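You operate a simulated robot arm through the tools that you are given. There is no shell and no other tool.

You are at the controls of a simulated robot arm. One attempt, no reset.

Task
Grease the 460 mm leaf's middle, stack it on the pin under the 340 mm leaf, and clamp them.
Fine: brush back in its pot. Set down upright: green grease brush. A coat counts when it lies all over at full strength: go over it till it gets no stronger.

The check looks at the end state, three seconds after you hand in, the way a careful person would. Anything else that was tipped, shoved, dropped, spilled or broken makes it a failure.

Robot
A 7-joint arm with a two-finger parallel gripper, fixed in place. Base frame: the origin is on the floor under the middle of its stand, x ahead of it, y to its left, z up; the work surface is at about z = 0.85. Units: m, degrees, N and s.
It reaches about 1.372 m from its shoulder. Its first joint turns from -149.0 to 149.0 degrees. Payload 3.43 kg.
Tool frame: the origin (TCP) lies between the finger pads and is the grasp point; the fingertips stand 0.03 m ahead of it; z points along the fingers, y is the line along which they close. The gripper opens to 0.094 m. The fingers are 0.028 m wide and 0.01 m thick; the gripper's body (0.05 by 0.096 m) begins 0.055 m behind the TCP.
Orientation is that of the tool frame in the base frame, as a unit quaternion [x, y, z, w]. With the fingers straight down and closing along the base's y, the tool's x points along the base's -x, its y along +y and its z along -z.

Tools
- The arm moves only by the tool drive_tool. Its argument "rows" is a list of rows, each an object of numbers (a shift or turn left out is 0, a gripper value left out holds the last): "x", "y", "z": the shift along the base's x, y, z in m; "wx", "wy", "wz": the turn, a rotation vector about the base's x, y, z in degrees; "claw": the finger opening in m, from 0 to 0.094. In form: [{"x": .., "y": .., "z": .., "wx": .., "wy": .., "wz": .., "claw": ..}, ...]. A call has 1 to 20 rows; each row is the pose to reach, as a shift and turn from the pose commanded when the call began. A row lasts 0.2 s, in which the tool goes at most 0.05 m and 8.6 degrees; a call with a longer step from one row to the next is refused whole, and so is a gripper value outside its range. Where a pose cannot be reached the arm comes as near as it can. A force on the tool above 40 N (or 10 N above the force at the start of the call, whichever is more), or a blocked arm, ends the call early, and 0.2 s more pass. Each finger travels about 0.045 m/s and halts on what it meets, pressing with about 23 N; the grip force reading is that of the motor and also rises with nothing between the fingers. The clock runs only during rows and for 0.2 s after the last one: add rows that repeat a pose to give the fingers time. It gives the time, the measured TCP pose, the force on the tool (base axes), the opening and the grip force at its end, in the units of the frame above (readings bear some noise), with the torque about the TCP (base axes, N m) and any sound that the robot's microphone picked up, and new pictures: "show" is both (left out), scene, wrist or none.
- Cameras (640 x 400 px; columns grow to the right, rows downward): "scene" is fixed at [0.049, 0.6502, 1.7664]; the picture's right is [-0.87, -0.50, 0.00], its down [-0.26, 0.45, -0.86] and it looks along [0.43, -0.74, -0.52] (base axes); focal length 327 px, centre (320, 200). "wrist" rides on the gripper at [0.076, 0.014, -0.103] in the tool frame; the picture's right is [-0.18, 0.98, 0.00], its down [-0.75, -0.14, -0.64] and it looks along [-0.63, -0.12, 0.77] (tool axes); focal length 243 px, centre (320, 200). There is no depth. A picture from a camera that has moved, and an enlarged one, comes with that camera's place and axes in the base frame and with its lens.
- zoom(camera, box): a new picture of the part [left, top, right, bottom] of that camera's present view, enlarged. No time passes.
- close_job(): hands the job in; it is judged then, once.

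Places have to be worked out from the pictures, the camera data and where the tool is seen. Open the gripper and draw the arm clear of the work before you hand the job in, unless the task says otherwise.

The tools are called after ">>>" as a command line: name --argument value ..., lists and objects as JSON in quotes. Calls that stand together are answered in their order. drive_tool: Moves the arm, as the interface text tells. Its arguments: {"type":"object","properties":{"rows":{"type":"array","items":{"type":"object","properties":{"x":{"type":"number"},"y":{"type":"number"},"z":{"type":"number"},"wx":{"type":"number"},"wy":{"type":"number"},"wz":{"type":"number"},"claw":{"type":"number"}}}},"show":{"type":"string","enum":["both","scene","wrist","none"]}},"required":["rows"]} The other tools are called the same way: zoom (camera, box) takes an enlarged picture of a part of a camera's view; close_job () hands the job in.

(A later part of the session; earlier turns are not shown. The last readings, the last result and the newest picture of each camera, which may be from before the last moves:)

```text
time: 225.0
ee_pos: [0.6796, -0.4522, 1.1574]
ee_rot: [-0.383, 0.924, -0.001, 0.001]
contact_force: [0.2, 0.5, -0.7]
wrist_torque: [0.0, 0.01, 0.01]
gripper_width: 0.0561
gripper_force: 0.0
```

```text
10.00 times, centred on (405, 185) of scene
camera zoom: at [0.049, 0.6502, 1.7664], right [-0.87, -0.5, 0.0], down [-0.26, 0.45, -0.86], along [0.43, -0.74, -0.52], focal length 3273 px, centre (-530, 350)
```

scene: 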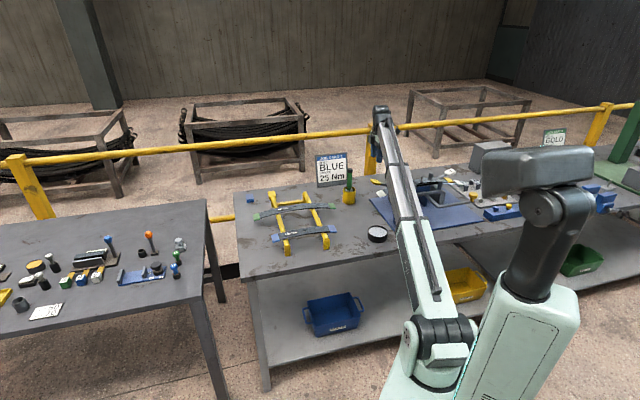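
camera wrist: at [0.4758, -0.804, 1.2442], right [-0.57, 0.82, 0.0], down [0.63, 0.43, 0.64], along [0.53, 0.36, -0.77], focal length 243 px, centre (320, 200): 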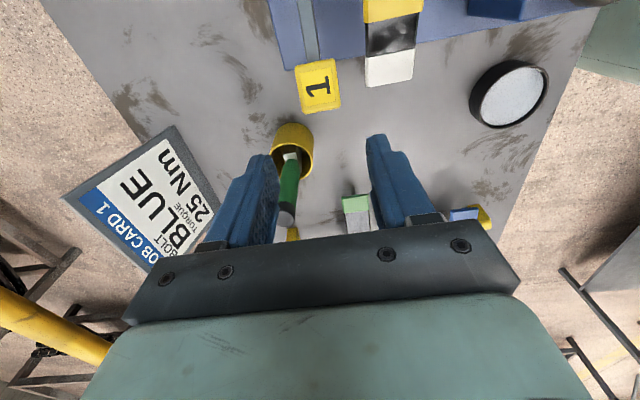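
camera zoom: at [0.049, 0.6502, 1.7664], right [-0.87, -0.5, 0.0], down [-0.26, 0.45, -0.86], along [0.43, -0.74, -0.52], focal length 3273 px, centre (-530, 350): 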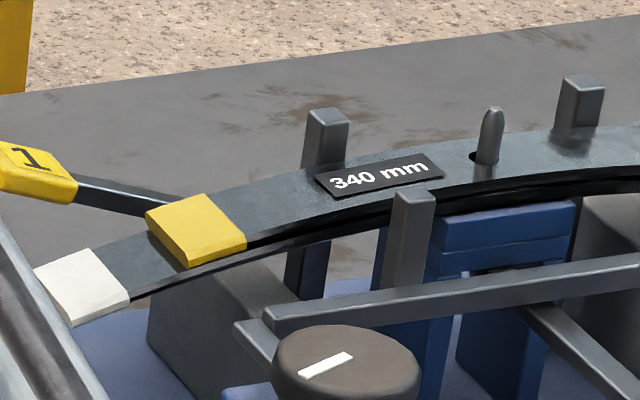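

Lever 1 has returned to its original raised position, so it is sprung and did not latch. I need to understand the mechanism better, so I'll zoom in strongly on its parts with the scene camera.

>>> zoom --camera "scene" --box '[383, 180, 413, 205]'

>>> zoom --camera "scene" --box '[425, 172, 455, 200]'

>>> zoom --camera "scene" --box '[405, 178, 435, 208]'

>>> zoom --camera "scene" --box '[430, 155, 465, 185]'

>>> zoom --camera "scene" --box '[450, 175, 500, 215]'

```text
16.00 times, centred on (398, 192) of scene
camera zoom: at [0.049, 0.6502, 1.7664], right [-0.87, -0.5, 0.0], down [-0.26, 0.45, -0.86], along [0.43, -0.74, -0.52], focal length 5237 px, centre (-928, 320)
```

zoom: 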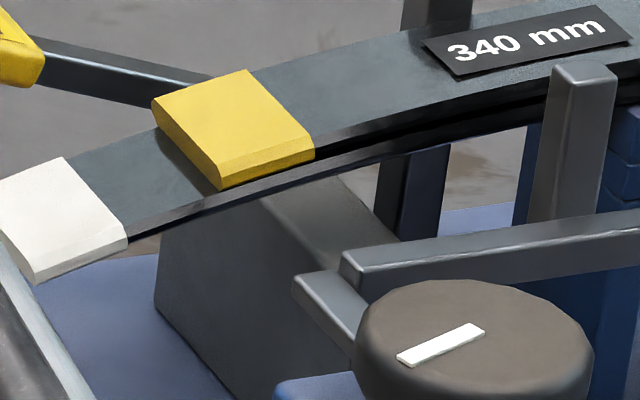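

```text
14.29 times, centred on (440, 186) of scene
camera zoom: at [0.049, 0.6502, 1.7664], right [-0.87, -0.5, 0.0], down [-0.26, 0.45, -0.86], along [0.43, -0.74, -0.52], focal length 4676 px, centre (-1394, 400)
```

zoom: 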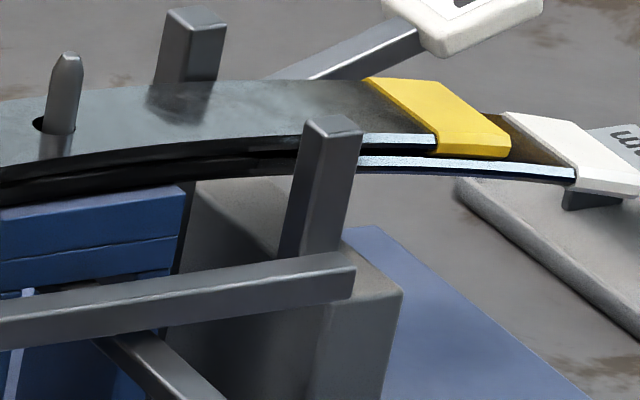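

```text
13.33 times, centred on (420, 193) of scene
camera zoom: at [0.049, 0.6502, 1.7664], right [-0.87, -0.5, 0.0], down [-0.26, 0.45, -0.86], along [0.43, -0.74, -0.52], focal length 4364 px, centre (-1013, 293)
```

zoom: 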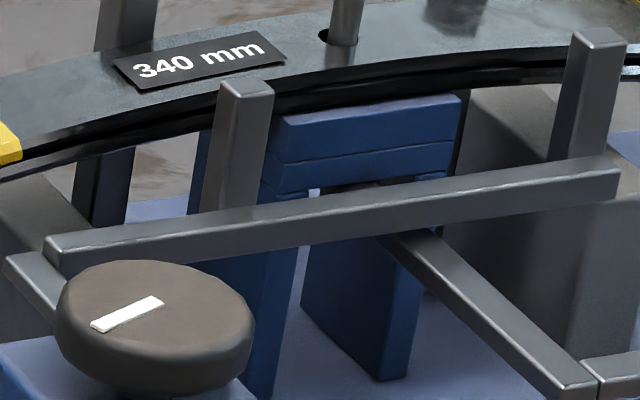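

```text
13.33 times, centred on (448, 170) of scene
camera zoom: at [0.049, 0.6502, 1.7664], right [-0.87, -0.5, 0.0], down [-0.26, 0.45, -0.86], along [0.43, -0.74, -0.52], focal length 4364 px, centre (-1380, 600)
```

zoom: 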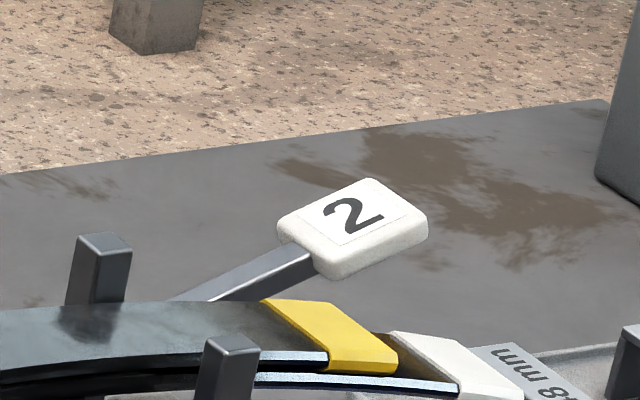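

```text
10.00 times, centred on (475, 195) of scene
camera zoom: at [0.049, 0.6502, 1.7664], right [-0.87, -0.5, 0.0], down [-0.26, 0.45, -0.86], along [0.43, -0.74, -0.52], focal length 3273 px, centre (-1230, 250)
```

zoom: 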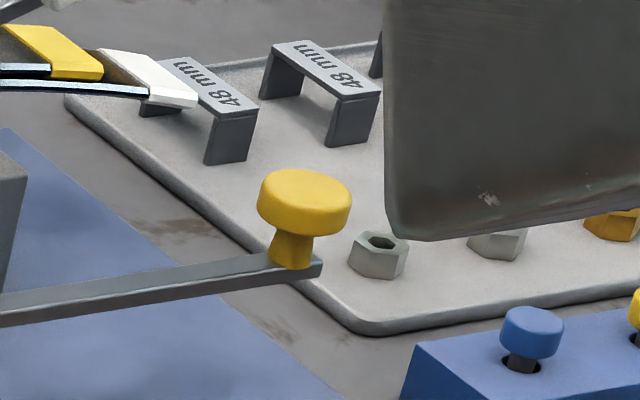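

The near posts turn out to be mounted on the side bar, which an arm links to the black knob box, so that bar looks like a movable side jaw driven by the knob. The sprung levers 1 and 2 sit at the clip positions. I'll inspect the knob and its linkage closely from above.

>>> drive_tool --rows '[{"x": -0.015, "y": -0.008}, {"x": -0.045, "y": -0.024, "z": -0.005}, {"x": -0.08, "y": -0.042, "z": -0.01}, {"x": -0.115, "y": -0.061, "z": -0.015}, {"x": -0.15, "y": -0.08, "z": -0.02}, {"x": -0.185, "y": -0.098, "z": -0.025}, {"x": -0.22, "y": -0.117, "z": -0.03}, {"x": -0.255, "y": -0.135, "z": -0.035}, {"x": -0.29, "y": -0.154, "z": -0.037}, {"x": -0.32, "y": -0.17, "z": -0.037}, {"x": -0.335, "y": -0.178, "z": -0.037}, {"x": -0.335, "y": -0.178, "z": -0.037}]' --show "both"

>>> zoom --camera "wrist" --box '[120, 0, 440, 180]'

>>> zoom --camera "wrist" --box '[240, 60, 400, 180]'

```text
time: 227.6
ee_pos: [0.3432, -0.6301, 1.1202]
ee_rot: [-0.383, 0.924, -0.001, 0.0]
contact_force: [-0.7, 0.9, 0.4]
wrist_torque: [0.0, 0.02, 0.04]
gripper_width: 0.0561
gripper_force: 0.1
camera wrist: at [0.2786, -0.6737, 1.2238], right [-0.57, 0.82, 0.0], down [0.63, 0.43, 0.64], along [0.53, 0.36, -0.77], focal length 243 px, centre (320, 200)
```

scene: 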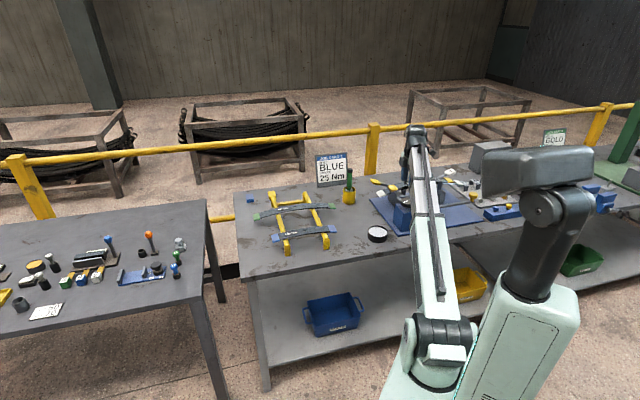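
wrist: 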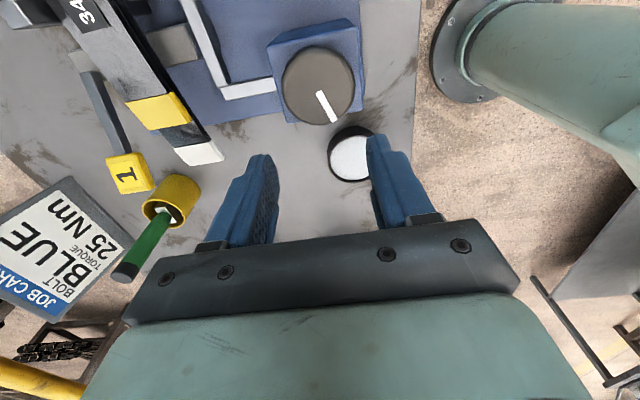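

```text
2.00 times, centred on (280, 90) of wrist
camera zoom: at [0.2786, -0.6737, 1.2238], right [-0.57, 0.82, 0.0], down [0.63, 0.43, 0.64], along [0.53, 0.36, -0.77], focal length 485 px, centre (400, 420)
```

zoom: 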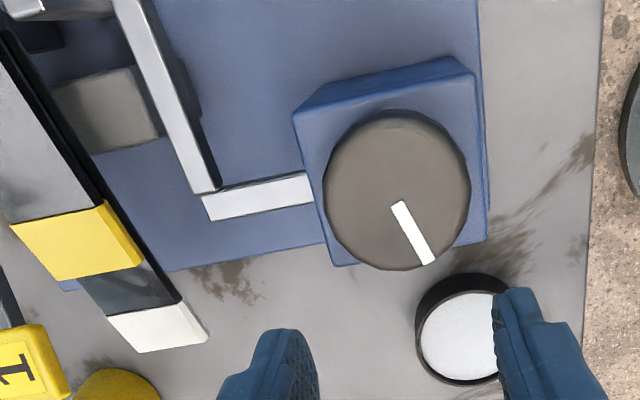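

```text
3.33 times, centred on (320, 120) of wrist
camera zoom: at [0.2786, -0.6737, 1.2238], right [-0.57, 0.82, 0.0], down [0.63, 0.43, 0.64], along [0.53, 0.36, -0.77], focal length 809 px, centre (320, 467)
```

zoom: 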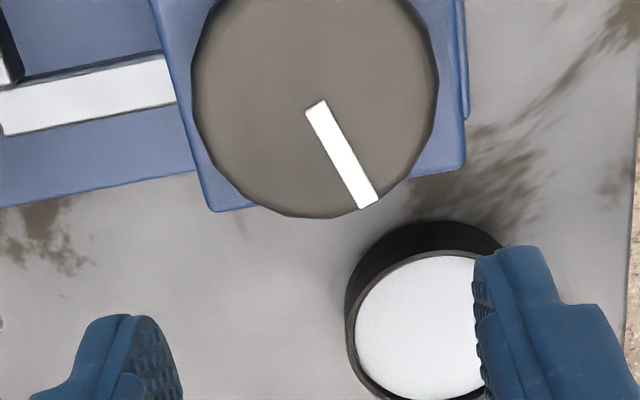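

The knob is a 66 mm disc with a white pointer, and a push rod runs from its box to the side jaw bar, which looks like a vise drive for the jaw that faces the leaves. I'll centre over the knob at about (0.333, -0.642) and lower to grip it, staying above the push rod.

>>> drive_tool --rows '[{"x": -0.0102, "y": -0.0119, "z": 0.0, "claw": 0.09}, {"x": -0.0102, "y": -0.0119, "z": -0.03, "claw": 0.09}, {"x": -0.0102, "y": -0.0119, "z": -0.06, "claw": 0.09}, {"x": -0.0102, "y": -0.0119, "z": -0.09, "claw": 0.09}, {"x": -0.0102, "y": -0.0119, "z": -0.11, "claw": 0.09}, {"x": -0.0102, "y": -0.0119, "z": -0.12, "claw": 0.09}, {"x": -0.0102, "y": -0.0119, "z": -0.12, "claw": 0.09}]' --show "wrist"

>>> zoom --camera "scene" --box '[375, 165, 435, 225]'

```text
time: 229.2
ee_pos: [0.3349, -0.6416, 1.0023]
ee_rot: [-0.384, 0.923, -0.001, 0.001]
contact_force: [0.3, -0.8, -0.7]
wrist_torque: [0.02, -0.02, -0.03]
gripper_width: 0.09
gripper_force: 0.0
camera wrist: at [0.2709, -0.6851, 1.106], right [-0.57, 0.82, 0.0], down [0.63, 0.43, 0.64], along [0.53, 0.36, -0.77], focal length 243 px, centre (320, 200)
```

wrist: 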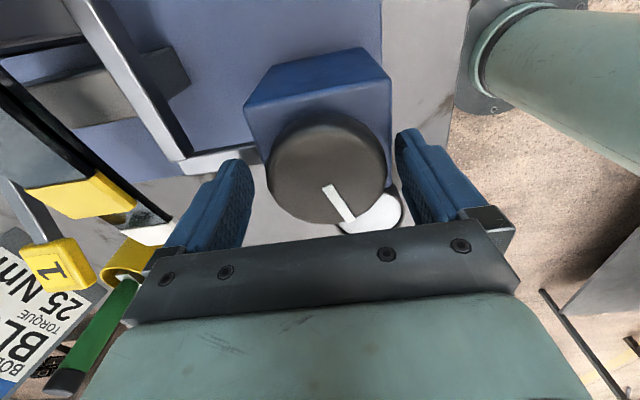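

```text
6.67 times, centred on (405, 195) of scene
camera zoom: at [0.049, 0.6502, 1.7664], right [-0.87, -0.5, 0.0], down [-0.26, 0.45, -0.86], along [0.43, -0.74, -0.52], focal length 2182 px, centre (-247, 233)
```

zoom: 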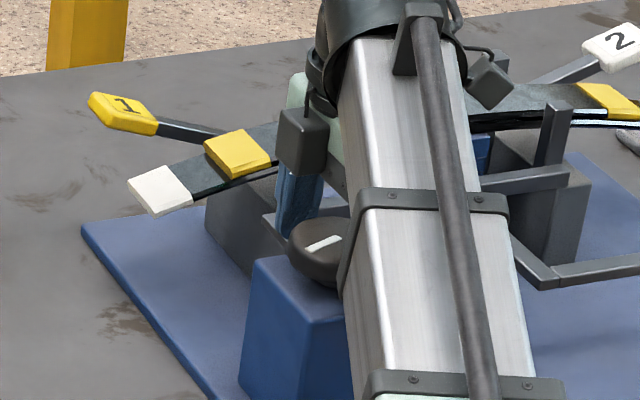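

The knob is between the fingers. I'll close on it and check the lateral force.

>>> drive_tool --rows '[{"x": -0.0009, "y": 0.0009, "claw": 0.08}, {"x": -0.0009, "y": 0.0009, "claw": 0.07}, {"x": -0.0009, "y": 0.0009, "claw": 0.062}, {"x": -0.0009, "y": 0.0009, "claw": 0.058}, {"x": -0.0009, "y": 0.0009, "claw": 0.058}]' --show "none"

```text
time: 230.4
ee_pos: [0.3343, -0.6396, 1.0034]
ee_rot: [-0.382, 0.924, 0.0, 0.001]
contact_force: [-16.9, 12.7, -6.1]
wrist_torque: [0.05, -0.24, -0.14]
gripper_width: 0.0703
gripper_force: 10.7
```

The near-side finger touched first, so I'll shift 2.2 mm toward the near side and finish closing.

>>> drive_tool --rows '[{"x": -0.0008, "y": 0.0008}, {"x": -0.0016, "y": 0.0016}, {"x": -0.0016, "y": 0.0016}, {"x": -0.0016, "y": 0.0016}]' --show "none"

```text
time: 231.4
ee_pos: [0.3326, -0.6395, 1.0024]
ee_rot: [-0.383, 0.924, -0.001, 0.0]
contact_force: [-12.5, 10.1, 4.8]
wrist_torque: [0.08, 0.15, -0.13]
gripper_width: 0.0676
gripper_force: 8.1
```

>>> drive_tool --rows '[{"x": -0.0008, "y": 0.0008}, {"x": -0.0014, "y": 0.0014}, {"x": -0.0014, "y": 0.0014}, {"x": -0.0014, "y": 0.0014}]' --show "wrist"

>>> zoom --camera "wrist" --box '[60, 0, 460, 240]'

```text
time: 232.4
ee_pos: [0.3323, -0.6381, 1.0034]
ee_rot: [-0.384, 0.923, -0.002, 0.001]
contact_force: [10.1, -9.3, 19.3]
wrist_torque: [-0.56, -0.36, 0.05]
gripper_width: 0.0664
gripper_force: 45.5
camera wrist: at [0.2679, -0.6824, 1.1058], right [-0.57, 0.82, -0.01], down [0.63, 0.44, 0.64], along [0.53, 0.36, -0.77], focal length 243 px, centre (320, 200)
```

wrist: 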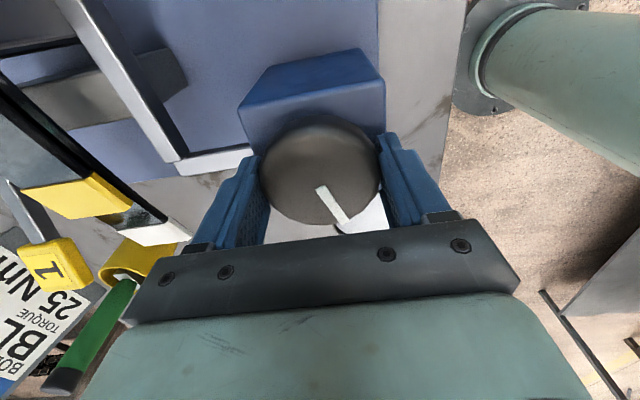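

```text
1.60 times, centred on (260, 120) of wrist
camera zoom: at [0.2679, -0.6824, 1.1058], right [-0.57, 0.82, -0.01], down [0.63, 0.44, 0.64], along [0.53, 0.36, -0.77], focal length 388 px, centre (416, 328)
```

zoom: 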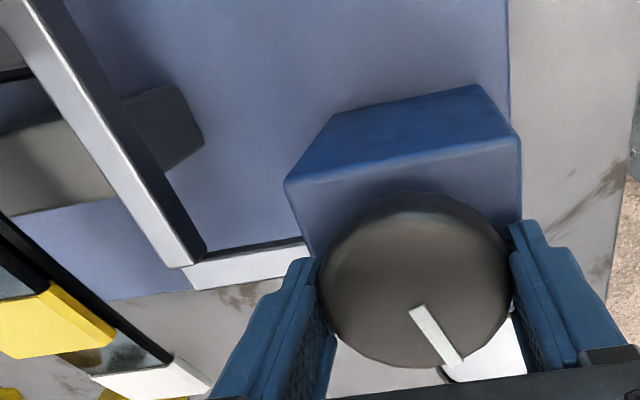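

The knob is gripped at 66.4 mm. I'll try a small turn of +12° (counter-clockwise) and read torque and look for jaw movement.

>>> drive_tool --rows '[{"z": 0.001, "wz": 3}, {"z": 0.001, "wz": 6}, {"z": 0.001, "wz": 9}, {"z": 0.001, "wz": 12}, {"z": 0.001, "wz": 12}]' --show "wrist"

>>> zoom --camera "scene" --box '[375, 165, 445, 215]'

```text
time: 233.6
ee_pos: [0.3319, -0.6382, 1.0033]
ee_rot: [-0.48, 0.877, -0.001, 0.0]
contact_force: [8.7, -15.2, -0.8]
wrist_torque: [-0.08, 0.11, -0.18]
gripper_width: 0.0662
gripper_force: 7.9
camera wrist: at [0.2783, -0.6947, 1.1066], right [-0.73, 0.69, 0.0], down [0.53, 0.56, 0.64], along [0.44, 0.47, -0.77], focal length 243 px, centre (320, 200)
```

wrist: 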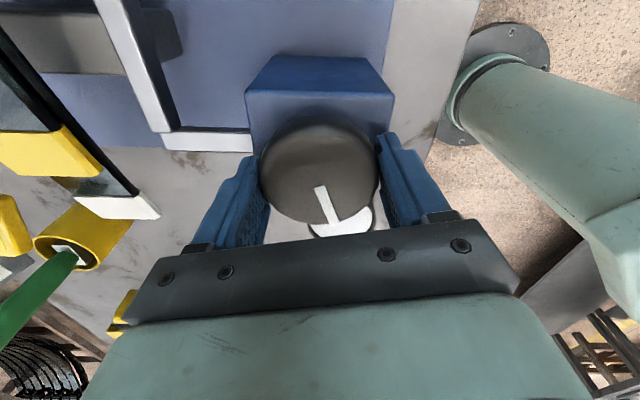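

```text
8.00 times, centred on (410, 190) of scene
camera zoom: at [0.049, 0.6502, 1.7664], right [-0.87, -0.5, 0.0], down [-0.26, 0.45, -0.86], along [0.43, -0.74, -0.52], focal length 2618 px, centre (-400, 280)
```

zoom: 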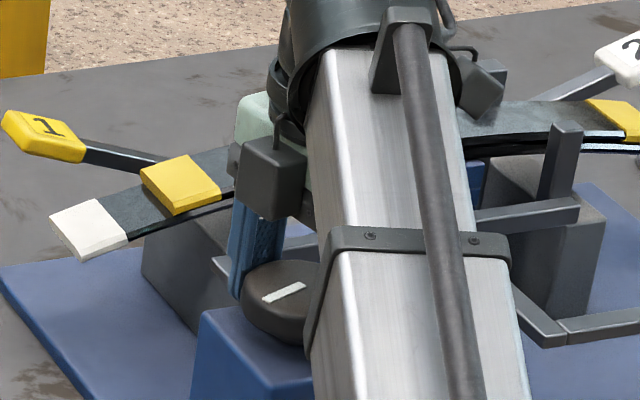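

The pointer did not follow, so the grip slipped at a low torque with the knob stationary. I'll tighten the grip and try the other direction.

>>> drive_tool --rows '[{"z": 0.0, "wz": 0, "claw": 0.045}, {"z": 0.0, "wz": -3, "claw": 0.04}, {"z": 0.0, "wz": -7, "claw": 0.04}, {"z": 0.0, "wz": -12, "claw": 0.04}, {"z": 0.0, "wz": -17, "claw": 0.04}, {"z": 0.0, "wz": -22, "claw": 0.04}, {"z": 0.0, "wz": -22, "claw": 0.04}]' --show "wrist"

>>> zoom --camera "scene" --box '[375, 165, 445, 215]'

```text
time: 235.2
ee_pos: [0.333, -0.6388, 1.0033]
ee_rot: [-0.302, 0.953, -0.001, 0.0]
contact_force: [19.6, -16.7, 15.7]
wrist_torque: [0.06, 0.3, 0.03]
gripper_width: 0.0663
gripper_force: 45.5
camera wrist: at [0.2614, -0.6703, 1.1064], right [-0.41, 0.91, 0.0], down [0.7, 0.32, 0.64], along [0.59, 0.26, -0.77], focal length 243 px, centre (320, 200)
```

wrist: 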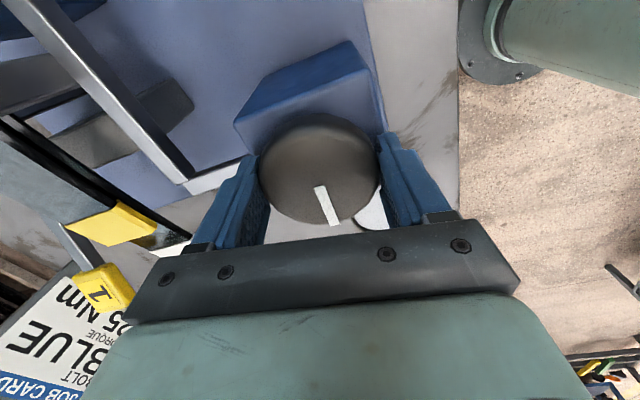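

```text
8.00 times, centred on (410, 190) of scene
camera zoom: at [0.049, 0.6502, 1.7664], right [-0.87, -0.5, 0.0], down [-0.26, 0.45, -0.86], along [0.43, -0.74, -0.52], focal length 2618 px, centre (-400, 280)
```

zoom: 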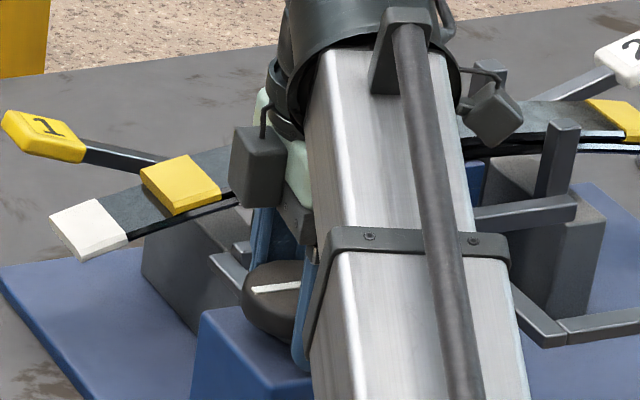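

Now the knob turned clockwise with the gripper, as the pointer moved in the scene. I'll keep turning clockwise in this grip and watch the jaw bar.

>>> drive_tool --rows '[{"wz": -5}, {"wz": -10}, {"wz": -15}, {"wz": -20}, {"wz": -25}, {"wz": -30}, {"wz": -30}]' --show "wrist"

>>> zoom --camera "scene" --box '[375, 165, 445, 215]'

>>> zoom --camera "wrist" --box '[0, 0, 400, 240]'

```text
time: 236.8
ee_pos: [0.3328, -0.6395, 1.0028]
ee_rot: [-0.043, 0.999, -0.003, 0.001]
contact_force: [24.3, -23.8, -12.3]
wrist_torque: [-0.01, 0.22, 0.03]
gripper_width: 0.0663
gripper_force: 45.1
camera wrist: at [0.2551, -0.6312, 1.1063], right [0.1, 1.0, 0.0], down [0.76, -0.07, 0.64], along [0.64, -0.07, -0.76], focal length 243 px, centre (320, 200)
```

wrist: 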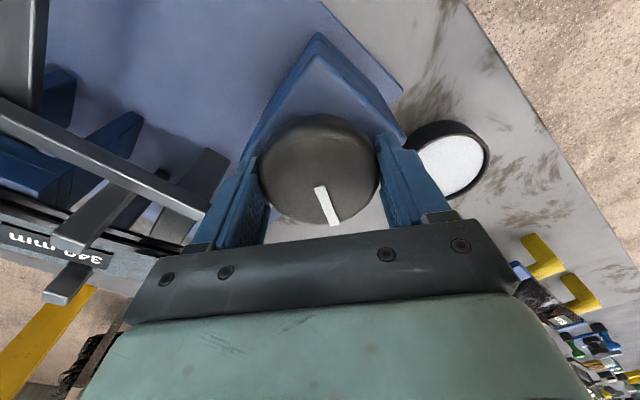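

```text
8.00 times, centred on (410, 190) of scene
camera zoom: at [0.049, 0.6502, 1.7664], right [-0.87, -0.5, 0.0], down [-0.26, 0.45, -0.86], along [0.43, -0.74, -0.52], focal length 2618 px, centre (-400, 280)
```

zoom: 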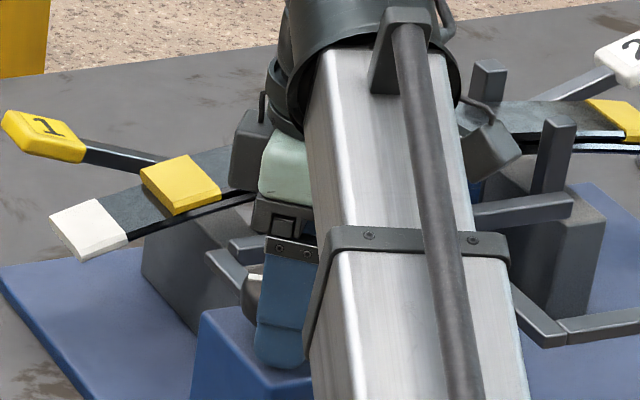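

```text
1.60 times, centred on (200, 120) of wrist
camera zoom: at [0.2551, -0.6312, 1.1063], right [0.1, 1.0, 0.0], down [0.76, -0.07, 0.64], along [0.64, -0.07, -0.76], focal length 388 px, centre (512, 328)
```

zoom: 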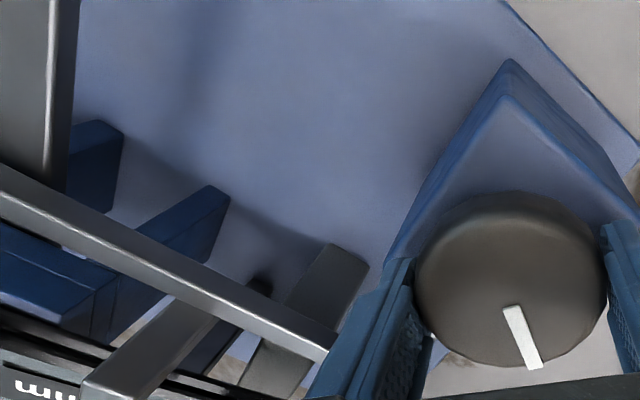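

The knob turns clockwise with the gripper and the jaw bar is creeping toward the leaves, about 7 mm so far. I'll relieve the side force by about 1.4 mm and keep turning.

>>> drive_tool --rows '[{"x": 0.001, "y": -0.001}, {"x": 0.001, "y": -0.001, "wz": -5}, {"x": 0.001, "y": -0.001, "wz": -10}, {"x": 0.001, "y": -0.001, "wz": -15}, {"x": 0.001, "y": -0.001, "wz": -20}, {"x": 0.001, "y": -0.001, "wz": -25}, {"x": 0.001, "y": -0.001, "wz": -30}, {"x": 0.001, "y": -0.001, "wz": -30}]' --show "wrist"

>>> zoom --camera "scene" --box '[395, 160, 465, 210]'

>>> zoom --camera "wrist" --box '[0, 0, 400, 240]'

```text
time: 238.6
ee_pos: [0.3321, -0.6408, 1.0028]
ee_rot: [0.216, 0.976, 0.0, 0.0]
contact_force: [12.1, -16.2, -5.7]
wrist_torque: [0.02, 0.43, -0.02]
gripper_width: 0.0665
gripper_force: 45.3
camera wrist: at [0.2693, -0.5946, 1.1066], right [0.58, 0.81, 0.0], down [0.62, -0.45, 0.64], along [0.52, -0.38, -0.77], focal length 243 px, centre (320, 200)
```

wrist: 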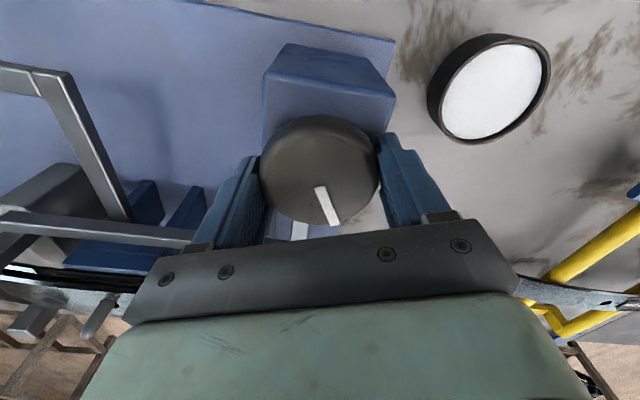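

```text
8.00 times, centred on (430, 185) of scene
camera zoom: at [0.049, 0.6502, 1.7664], right [-0.87, -0.5, 0.0], down [-0.26, 0.45, -0.86], along [0.43, -0.74, -0.52], focal length 2618 px, centre (-560, 320)
```

zoom: 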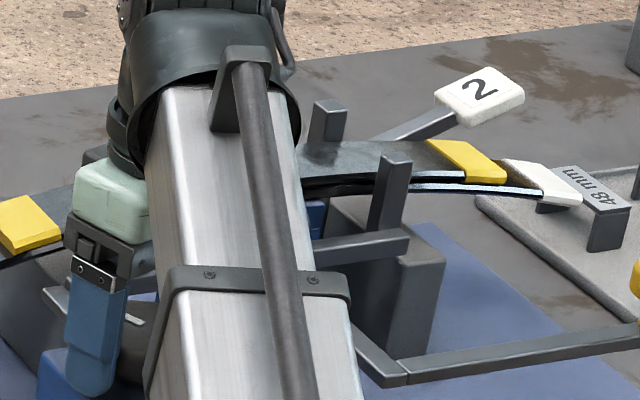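

```text
1.60 times, centred on (200, 120) of wrist
camera zoom: at [0.2693, -0.5946, 1.1066], right [0.58, 0.81, 0.0], down [0.62, -0.45, 0.64], along [0.52, -0.38, -0.77], focal length 388 px, centre (512, 328)
```

zoom: 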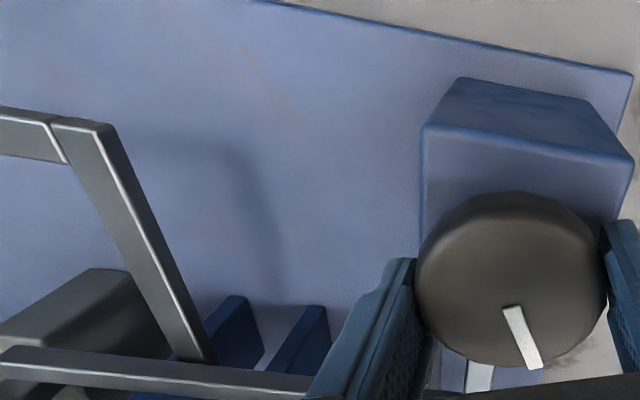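

The jaw keeps closing. I'll continue turning clockwise until the wrist nears its limit.

>>> drive_tool --rows '[{"x": 0.0004, "y": -0.0006, "wz": -5}, {"x": 0.0004, "y": -0.0006, "wz": -10}, {"x": 0.0004, "y": -0.0006, "wz": -15}, {"x": 0.0004, "y": -0.0006, "wz": -20}, {"x": 0.0004, "y": -0.0006, "wz": -25}, {"x": 0.0004, "y": -0.0006, "wz": -30}, {"x": 0.0004, "y": -0.0006, "wz": -30}]' --show "wrist"

>>> zoom --camera "scene" --box '[395, 160, 465, 210]'

```text
time: 240.2
ee_pos: [0.3325, -0.6398, 1.0029]
ee_rot: [0.462, 0.887, -0.001, -0.001]
contact_force: [-14.0, -23.6, -5.2]
wrist_torque: [-0.26, -0.22, 0.03]
gripper_width: 0.0663
gripper_force: 44.7
camera wrist: at [0.3003, -0.5696, 1.1066], right [0.91, 0.41, 0.0], down [0.32, -0.7, 0.64], along [0.26, -0.59, -0.77], focal length 243 px, centre (320, 200)
```

wrist: 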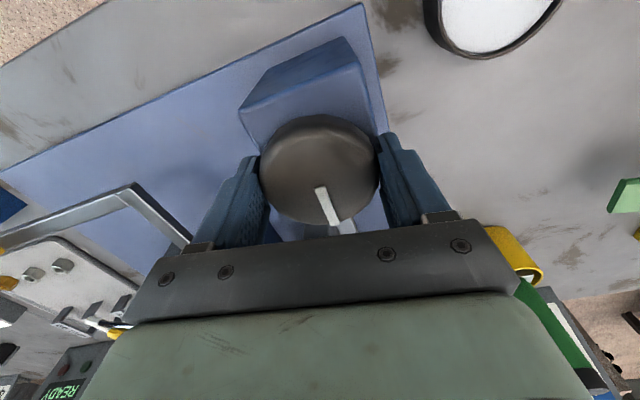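

```text
8.00 times, centred on (430, 185) of scene
camera zoom: at [0.049, 0.6502, 1.7664], right [-0.87, -0.5, 0.0], down [-0.26, 0.45, -0.86], along [0.43, -0.74, -0.52], focal length 2618 px, centre (-560, 320)
```

zoom: 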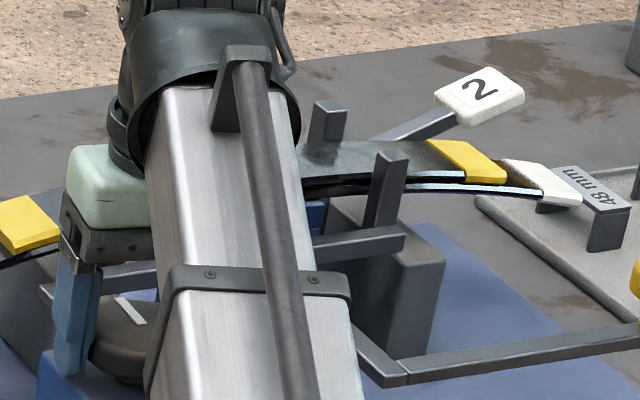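

Still turning easily. I'll continue another 30°.

>>> drive_tool --rows '[{"x": -0.0003, "y": -0.0008, "wz": -5}, {"x": -0.0003, "y": -0.0008, "wz": -10}, {"x": -0.0003, "y": -0.0008, "wz": -15}, {"x": -0.0003, "y": -0.0008, "wz": -20}, {"x": -0.0003, "y": -0.0008, "wz": -25}, {"x": -0.0003, "y": -0.0008, "wz": -30}, {"x": -0.0003, "y": -0.0008, "wz": -30}]' --show "wrist"

>>> zoom --camera "scene" --box '[395, 160, 465, 210]'

```text
time: 241.8
ee_pos: [0.3316, -0.6403, 1.0026]
ee_rot: [0.676, 0.737, -0.001, -0.001]
contact_force: [-19.0, -17.0, -16.5]
wrist_torque: [0.88, -0.04, 0.03]
gripper_width: 0.0659
gripper_force: 45.0
camera wrist: at [0.3394, -0.5635, 1.1067], right [1.0, -0.1, 0.0], down [-0.07, -0.76, 0.64], along [-0.07, -0.64, -0.77], focal length 243 px, centre (320, 200)
```

wrist: 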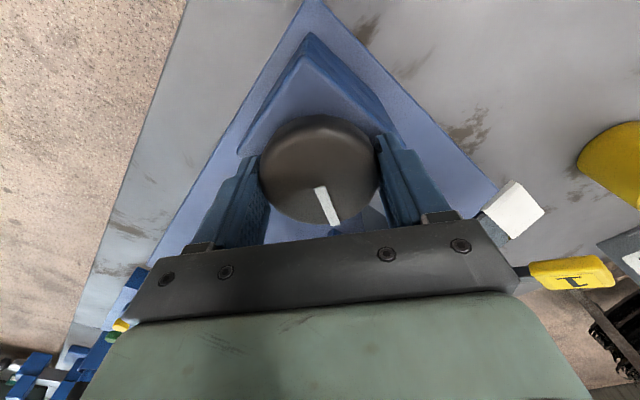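

```text
8.00 times, centred on (430, 185) of scene
camera zoom: at [0.049, 0.6502, 1.7664], right [-0.87, -0.5, 0.0], down [-0.26, 0.45, -0.86], along [0.43, -0.74, -0.52], focal length 2618 px, centre (-560, 320)
```

zoom: 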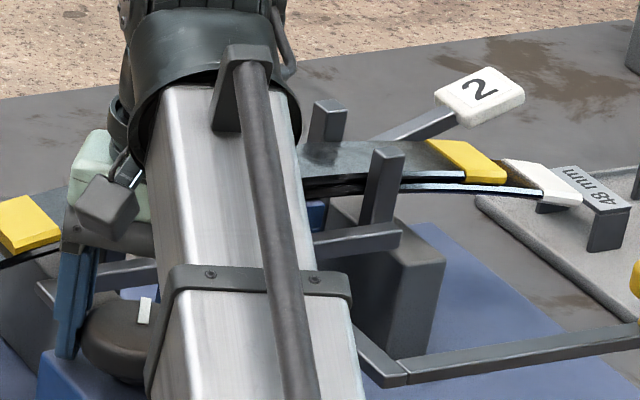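

The jaw nears the leaves. I'll continue turning, watching torque and reach.

>>> drive_tool --rows '[{"x": -0.0009, "y": -0.0006, "wz": -5}, {"x": -0.0009, "y": -0.0006, "wz": -10}, {"x": -0.0009, "y": -0.0006, "wz": -15}, {"x": -0.0009, "y": -0.0006, "wz": -20}, {"x": -0.0009, "y": -0.0006, "wz": -20}]' --show "wrist"

>>> zoom --camera "scene" --box '[415, 165, 450, 190]'

```text
time: 243.0
ee_pos: [0.3307, -0.6405, 1.0027]
ee_rot: [0.794, 0.608, -0.001, 0.0]
contact_force: [-13.9, -15.9, -7.5]
wrist_torque: [0.63, -0.2, 0.1]
gripper_width: 0.0661
gripper_force: 45.0
camera wrist: at [0.3647, -0.5707, 1.1067], right [0.9, -0.43, 0.0], down [-0.33, -0.69, 0.64], along [-0.28, -0.58, -0.77], focal length 243 px, centre (320, 200)
```

wrist: 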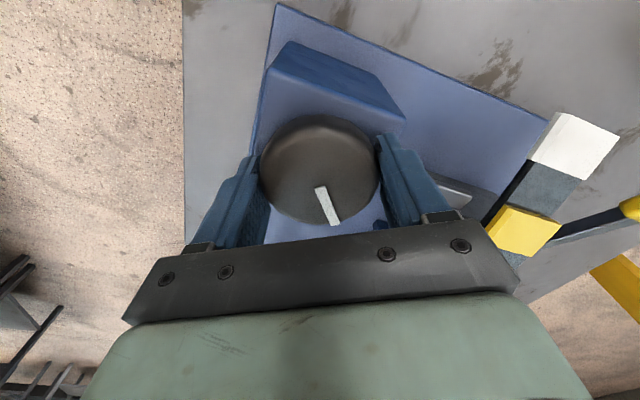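

```text
16.00 times, centred on (432, 178) of scene
camera zoom: at [0.049, 0.6502, 1.7664], right [-0.87, -0.5, 0.0], down [-0.26, 0.45, -0.86], along [0.43, -0.74, -0.52], focal length 5237 px, centre (-1480, 560)
```

zoom: 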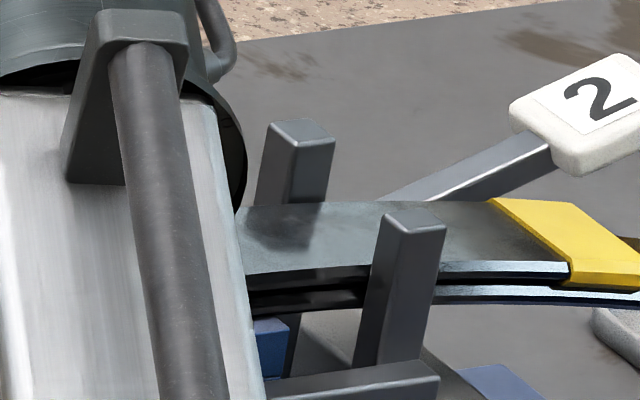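

Torque begins to rise slightly (0.1 Nm). I'll continue in small increments.

>>> drive_tool --rows '[{"x": -0.0007, "y": -0.0006, "wz": -4}, {"x": -0.0007, "y": -0.0006, "wz": -8}, {"x": -0.0007, "y": -0.0006, "wz": -12}, {"x": -0.0007, "y": -0.0006, "wz": -16}, {"x": -0.0007, "y": -0.0006, "wz": -16}]' --show "wrist"

>>> zoom --camera "scene" --box '[415, 165, 450, 190]'

```text
time: 244.2
ee_pos: [0.3322, -0.6409, 1.002]
ee_rot: [0.87, 0.493, 0.0, 0.0]
contact_force: [6.1, 8.3, 0.8]
wrist_torque: [0.47, -0.5, 1.35]
gripper_width: 0.0661
gripper_force: 44.9
camera wrist: at [0.3822, -0.582, 1.107], right [0.75, -0.66, 0.0], down [-0.51, -0.58, 0.64], along [-0.42, -0.48, -0.77], focal length 243 px, centre (320, 200)
```

wrist: 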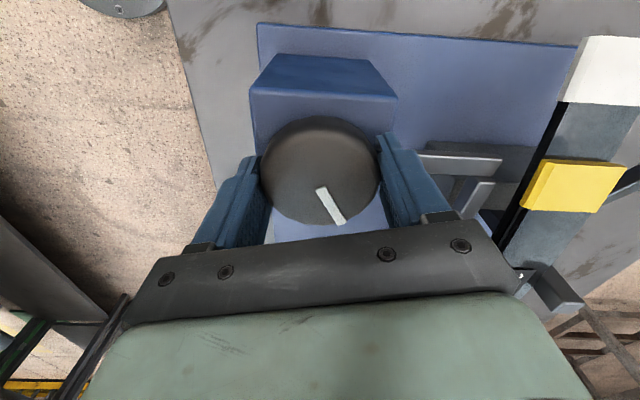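

```text
16.00 times, centred on (432, 178) of scene
camera zoom: at [0.049, 0.6502, 1.7664], right [-0.87, -0.5, 0.0], down [-0.26, 0.45, -0.86], along [0.43, -0.74, -0.52], focal length 5237 px, centre (-1480, 560)
```

zoom: 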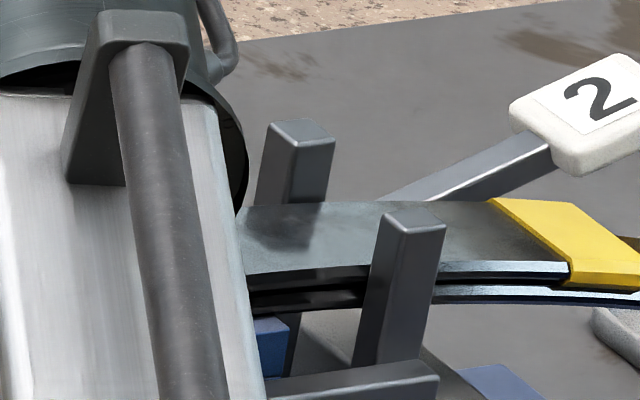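

The torque jumped to 1.35 Nm, the grip slipped and the jaw stopped. The knob is at its tight end, with the jaw closed on the leaves. I'll release, rise straight up and inspect.

>>> drive_tool --rows '[{"claw": 0.072}, {"claw": 0.08}, {"claw": 0.088}, {"claw": 0.09}, {"z": 0.02, "claw": 0.09}, {"z": 0.05, "claw": 0.09}, {"z": 0.08, "claw": 0.09}, {"z": 0.11, "claw": 0.09}, {"z": 0.13, "claw": 0.09}, {"z": 0.13, "claw": 0.09}]' --show "both"

>>> zoom --camera "wrist" --box '[220, 20, 640, 260]'

>>> zoom --camera "scene" --box '[375, 160, 455, 220]'

```text
time: 246.4
ee_pos: [0.3317, -0.6442, 1.1313]
ee_rot: [0.87, 0.493, -0.001, 0.0]
contact_force: [-0.3, -0.7, 0.5]
wrist_torque: [0.0, -0.02, -0.01]
gripper_width: 0.09
gripper_force: 0.2
camera wrist: at [0.3811, -0.5847, 1.2349], right [0.75, -0.66, 0.0], down [-0.51, -0.57, 0.64], along [-0.43, -0.48, -0.77], focal length 243 px, centre (320, 200)
```

scene: 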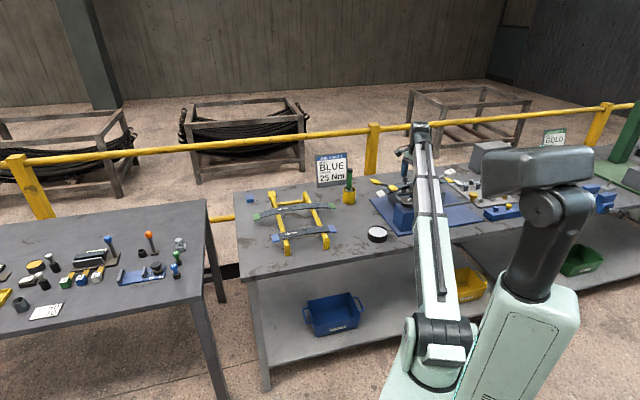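
wrist: 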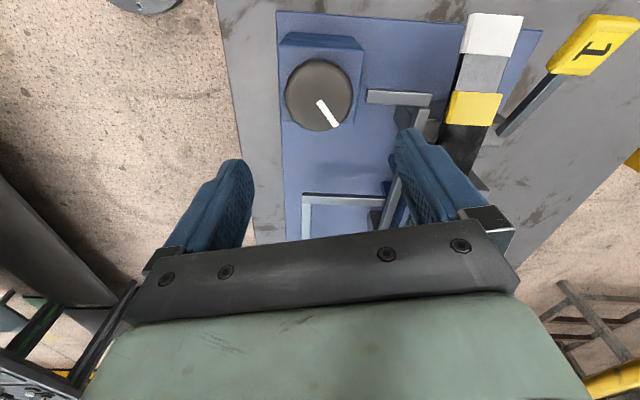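

```text
1.52 times, centred on (430, 140) of wrist
camera zoom: at [0.3811, -0.5847, 1.2349], right [0.75, -0.66, 0.0], down [-0.51, -0.57, 0.64], along [-0.43, -0.48, -0.77], focal length 370 px, centre (152, 291)
```

zoom: 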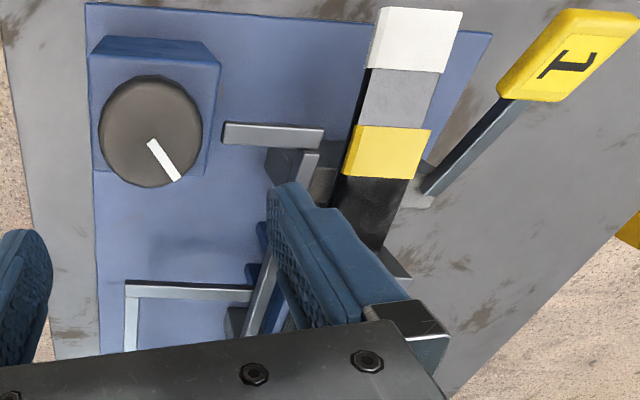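

```text
6.67 times, centred on (415, 190) of scene
camera zoom: at [0.049, 0.6502, 1.7664], right [-0.87, -0.5, 0.0], down [-0.26, 0.45, -0.86], along [0.43, -0.74, -0.52], focal length 2182 px, centre (-313, 267)
```

zoom: 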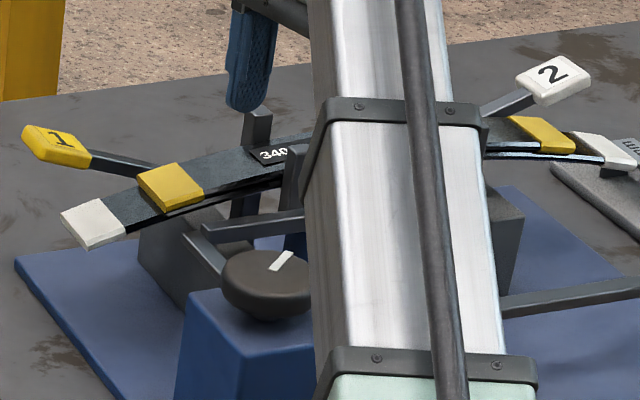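

The knob's pointer has moved and the jaw has closed. I'll rotate the wrist back in steps and then look at the stack from above to check the posts against the leaves.

>>> drive_tool --rows '[{"wz": 6}, {"wz": 13}, {"wz": 20}, {"wz": 27}, {"wz": 34}, {"wz": 41}, {"wz": 48}, {"wz": 55}, {"wz": 62}, {"wz": 69}, {"wz": 76}, {"wz": 83}, {"wz": 90}, {"wz": 97}, {"wz": 104}, {"wz": 111}, {"wz": 118}, {"wz": 125}, {"wz": 128}, {"wz": 128}]' --show "none"

>>> drive_tool --rows '[{"wz": 6}, {"wz": 13}, {"wz": 20}, {"wz": 27}, {"wz": 34}, {"wz": 38}, {"wz": 38}]' --show "wrist"

```text
time: 247.9
ee_pos: [0.3319, -0.6435, 1.1326]
ee_rot: [0.626, 0.78, -0.003, 0.005]
contact_force: [-0.8, 0.4, 0.2]
wrist_torque: [0.0, 0.01, -0.03]
gripper_width: 0.09
gripper_force: 0.1
stopped in row 7: the force on the tool passed its limit at 53 N (the readings are from after the stop); the commanded pose is now the measured one
```

```text
time: 248.4
ee_pos: [0.333, -0.6457, 1.1332]
ee_rot: [0.567, 0.824, -0.006, 0.009]
contact_force: [2.6, -0.1, -1.8]
wrist_torque: [-0.03, 0.09, -0.09]
gripper_width: 0.0899
gripper_force: 0.1
stopped in row 2: the force on the tool passed its limit at 56 N (the readings are from after the stop); the commanded pose is now the measured one
camera wrist: at [0.3179, -0.5667, 1.2348], right [0.98, 0.18, 0.01], down [0.13, -0.74, 0.66], along [0.12, -0.64, -0.75], focal length 243 px, centre (320, 200)
```

wrist: 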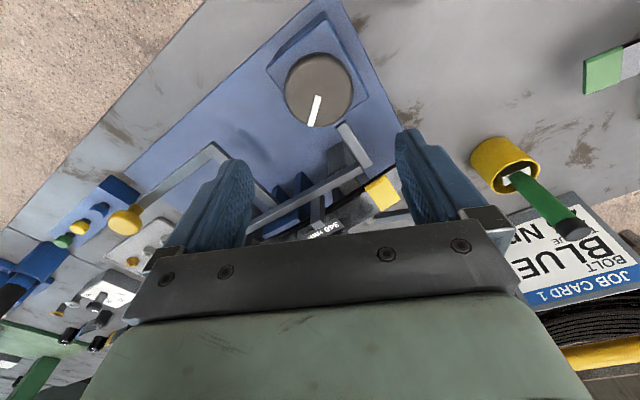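

The spikes happen in free air at this height and radius, so they come from the arm moving fast near its reach boundary. I'll go lower, where turning was smooth, and rotate more slowly.

>>> drive_tool --rows '[{"z": -0.01}, {"z": -0.025}, {"z": -0.04}, {"z": -0.055}, {"z": -0.06}, {"z": -0.06, "wz": 3}, {"z": -0.06, "wz": 8}, {"z": -0.06, "wz": 13}, {"z": -0.06, "wz": 18}, {"z": -0.06, "wz": 23}, {"z": -0.06, "wz": 28}, {"z": -0.06, "wz": 33}, {"z": -0.06, "wz": 38}, {"z": -0.06, "wz": 43}, {"z": -0.06, "wz": 48}, {"z": -0.06, "wz": 53}, {"z": -0.06, "wz": 58}, {"z": -0.06, "wz": 58}]' --show "none"

>>> drive_tool --rows '[{"wz": 3}, {"wz": 8}, {"wz": 13}, {"wz": 18}, {"wz": 23}, {"wz": 28}, {"wz": 33}, {"wz": 38}, {"wz": 43}, {"wz": 48}, {"wz": 53}, {"wz": 56}, {"wz": 56}]' --show "wrist"

```text
time: 252.2
ee_pos: [0.3329, -0.6444, 1.0716]
ee_rot: [0.095, 0.995, -0.001, 0.009]
contact_force: [0.1, -0.8, -0.2]
wrist_torque: [0.02, -0.01, 0.02]
gripper_width: 0.0901
gripper_force: 0.0
```

```text
time: 255.0
ee_pos: [0.3339, -0.6454, 1.0716]
ee_rot: [-0.384, 0.923, 0.005, 0.009]
contact_force: [-0.3, 0.2, -0.2]
wrist_torque: [-0.01, 0.0, -0.02]
gripper_width: 0.09
gripper_force: 0.1
camera wrist: at [0.2678, -0.6898, 1.1746], right [-0.57, 0.82, 0.01], down [0.62, 0.42, 0.66], along [0.54, 0.37, -0.75], focal length 243 px, centre (320, 200)
```

wrist: 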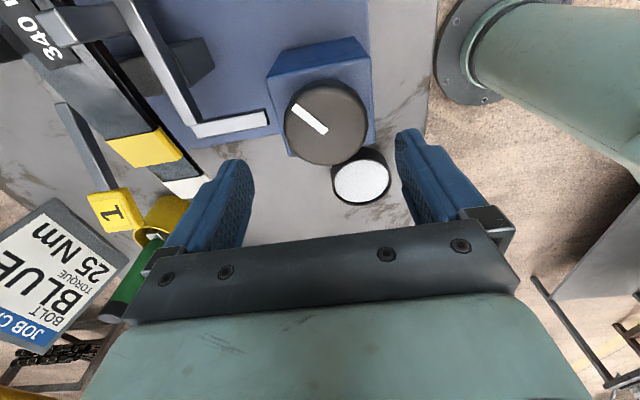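

Back at yaw 45° smoothly. I'll zoom on the jaw and posts relative to the leaves.

>>> zoom --camera "wrist" --box '[0, 0, 240, 200]'

>>> drive_tool --rows '[{"x": 0.0, "y": -0.02, "z": 0.01, "wx": -0.4, "wy": 0.4}, {"x": -0.01, "y": -0.05, "z": 0.03, "wx": -0.92, "wy": 0.73}, {"x": -0.015, "y": -0.08, "z": 0.05, "wx": -0.92, "wy": 0.73}, {"x": -0.02, "y": -0.11, "z": 0.06, "wx": -0.92, "wy": 0.73}, {"x": -0.03, "y": -0.14, "z": 0.06, "wx": -0.92, "wy": 0.73}, {"x": -0.04, "y": -0.17, "z": 0.06, "wx": -0.92, "wy": 0.73}, {"x": -0.05, "y": -0.2, "z": 0.06, "wx": -0.92, "wy": 0.73}, {"x": -0.06, "y": -0.225, "z": 0.06, "wx": -0.92, "wy": 0.73}, {"x": -0.06, "y": -0.225, "z": 0.06, "wx": -0.92, "wy": 0.73}]' --show "both"

>>> zoom --camera "wrist" --box '[160, 0, 480, 200]'

```text
2.00 times, centred on (120, 100) of wrist
camera zoom: at [0.2678, -0.6898, 1.1746], right [-0.57, 0.82, 0.01], down [0.62, 0.42, 0.66], along [0.54, 0.37, -0.75], focal length 485 px, centre (720, 400)
```

zoom: 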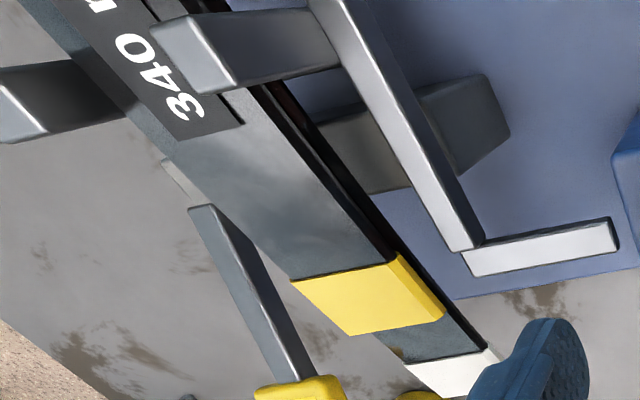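

```text
time: 257.0
ee_pos: [0.2734, -0.871, 1.1352]
ee_rot: [-0.382, 0.924, 0.0, 0.0]
contact_force: [0.1, 0.7, -0.2]
wrist_torque: [-0.01, 0.02, 0.0]
gripper_width: 0.0899
gripper_force: 0.1
camera wrist: at [0.2091, -0.9147, 1.2382], right [-0.56, 0.83, 0.0], down [0.63, 0.43, 0.64], along [0.53, 0.36, -0.77], focal length 243 px, centre (320, 200)
```

scene: 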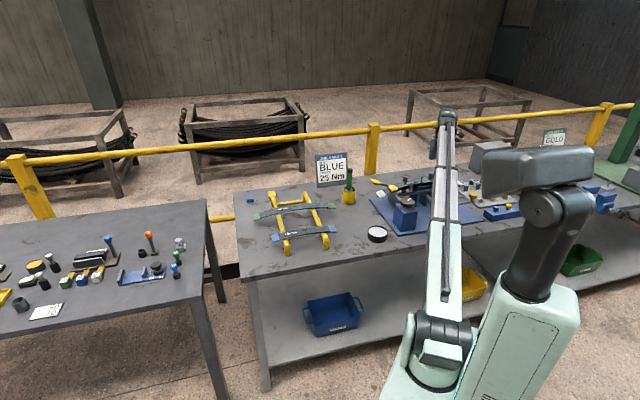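
wrist: 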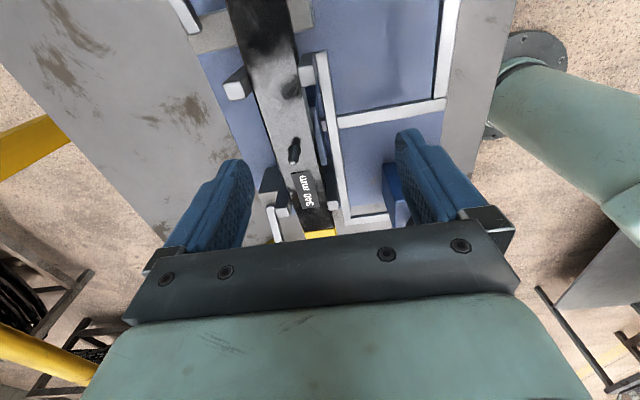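

```text
2.00 times, centred on (320, 100) of wrist
camera zoom: at [0.2091, -0.9147, 1.2382], right [-0.56, 0.83, 0.0], down [0.63, 0.43, 0.64], along [0.53, 0.36, -0.77], focal length 485 px, centre (320, 400)
```

zoom: 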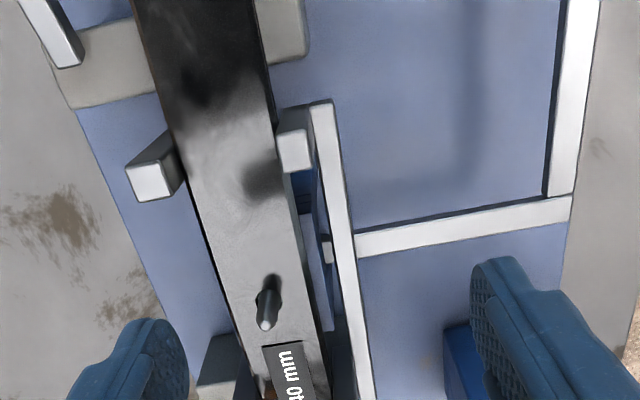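

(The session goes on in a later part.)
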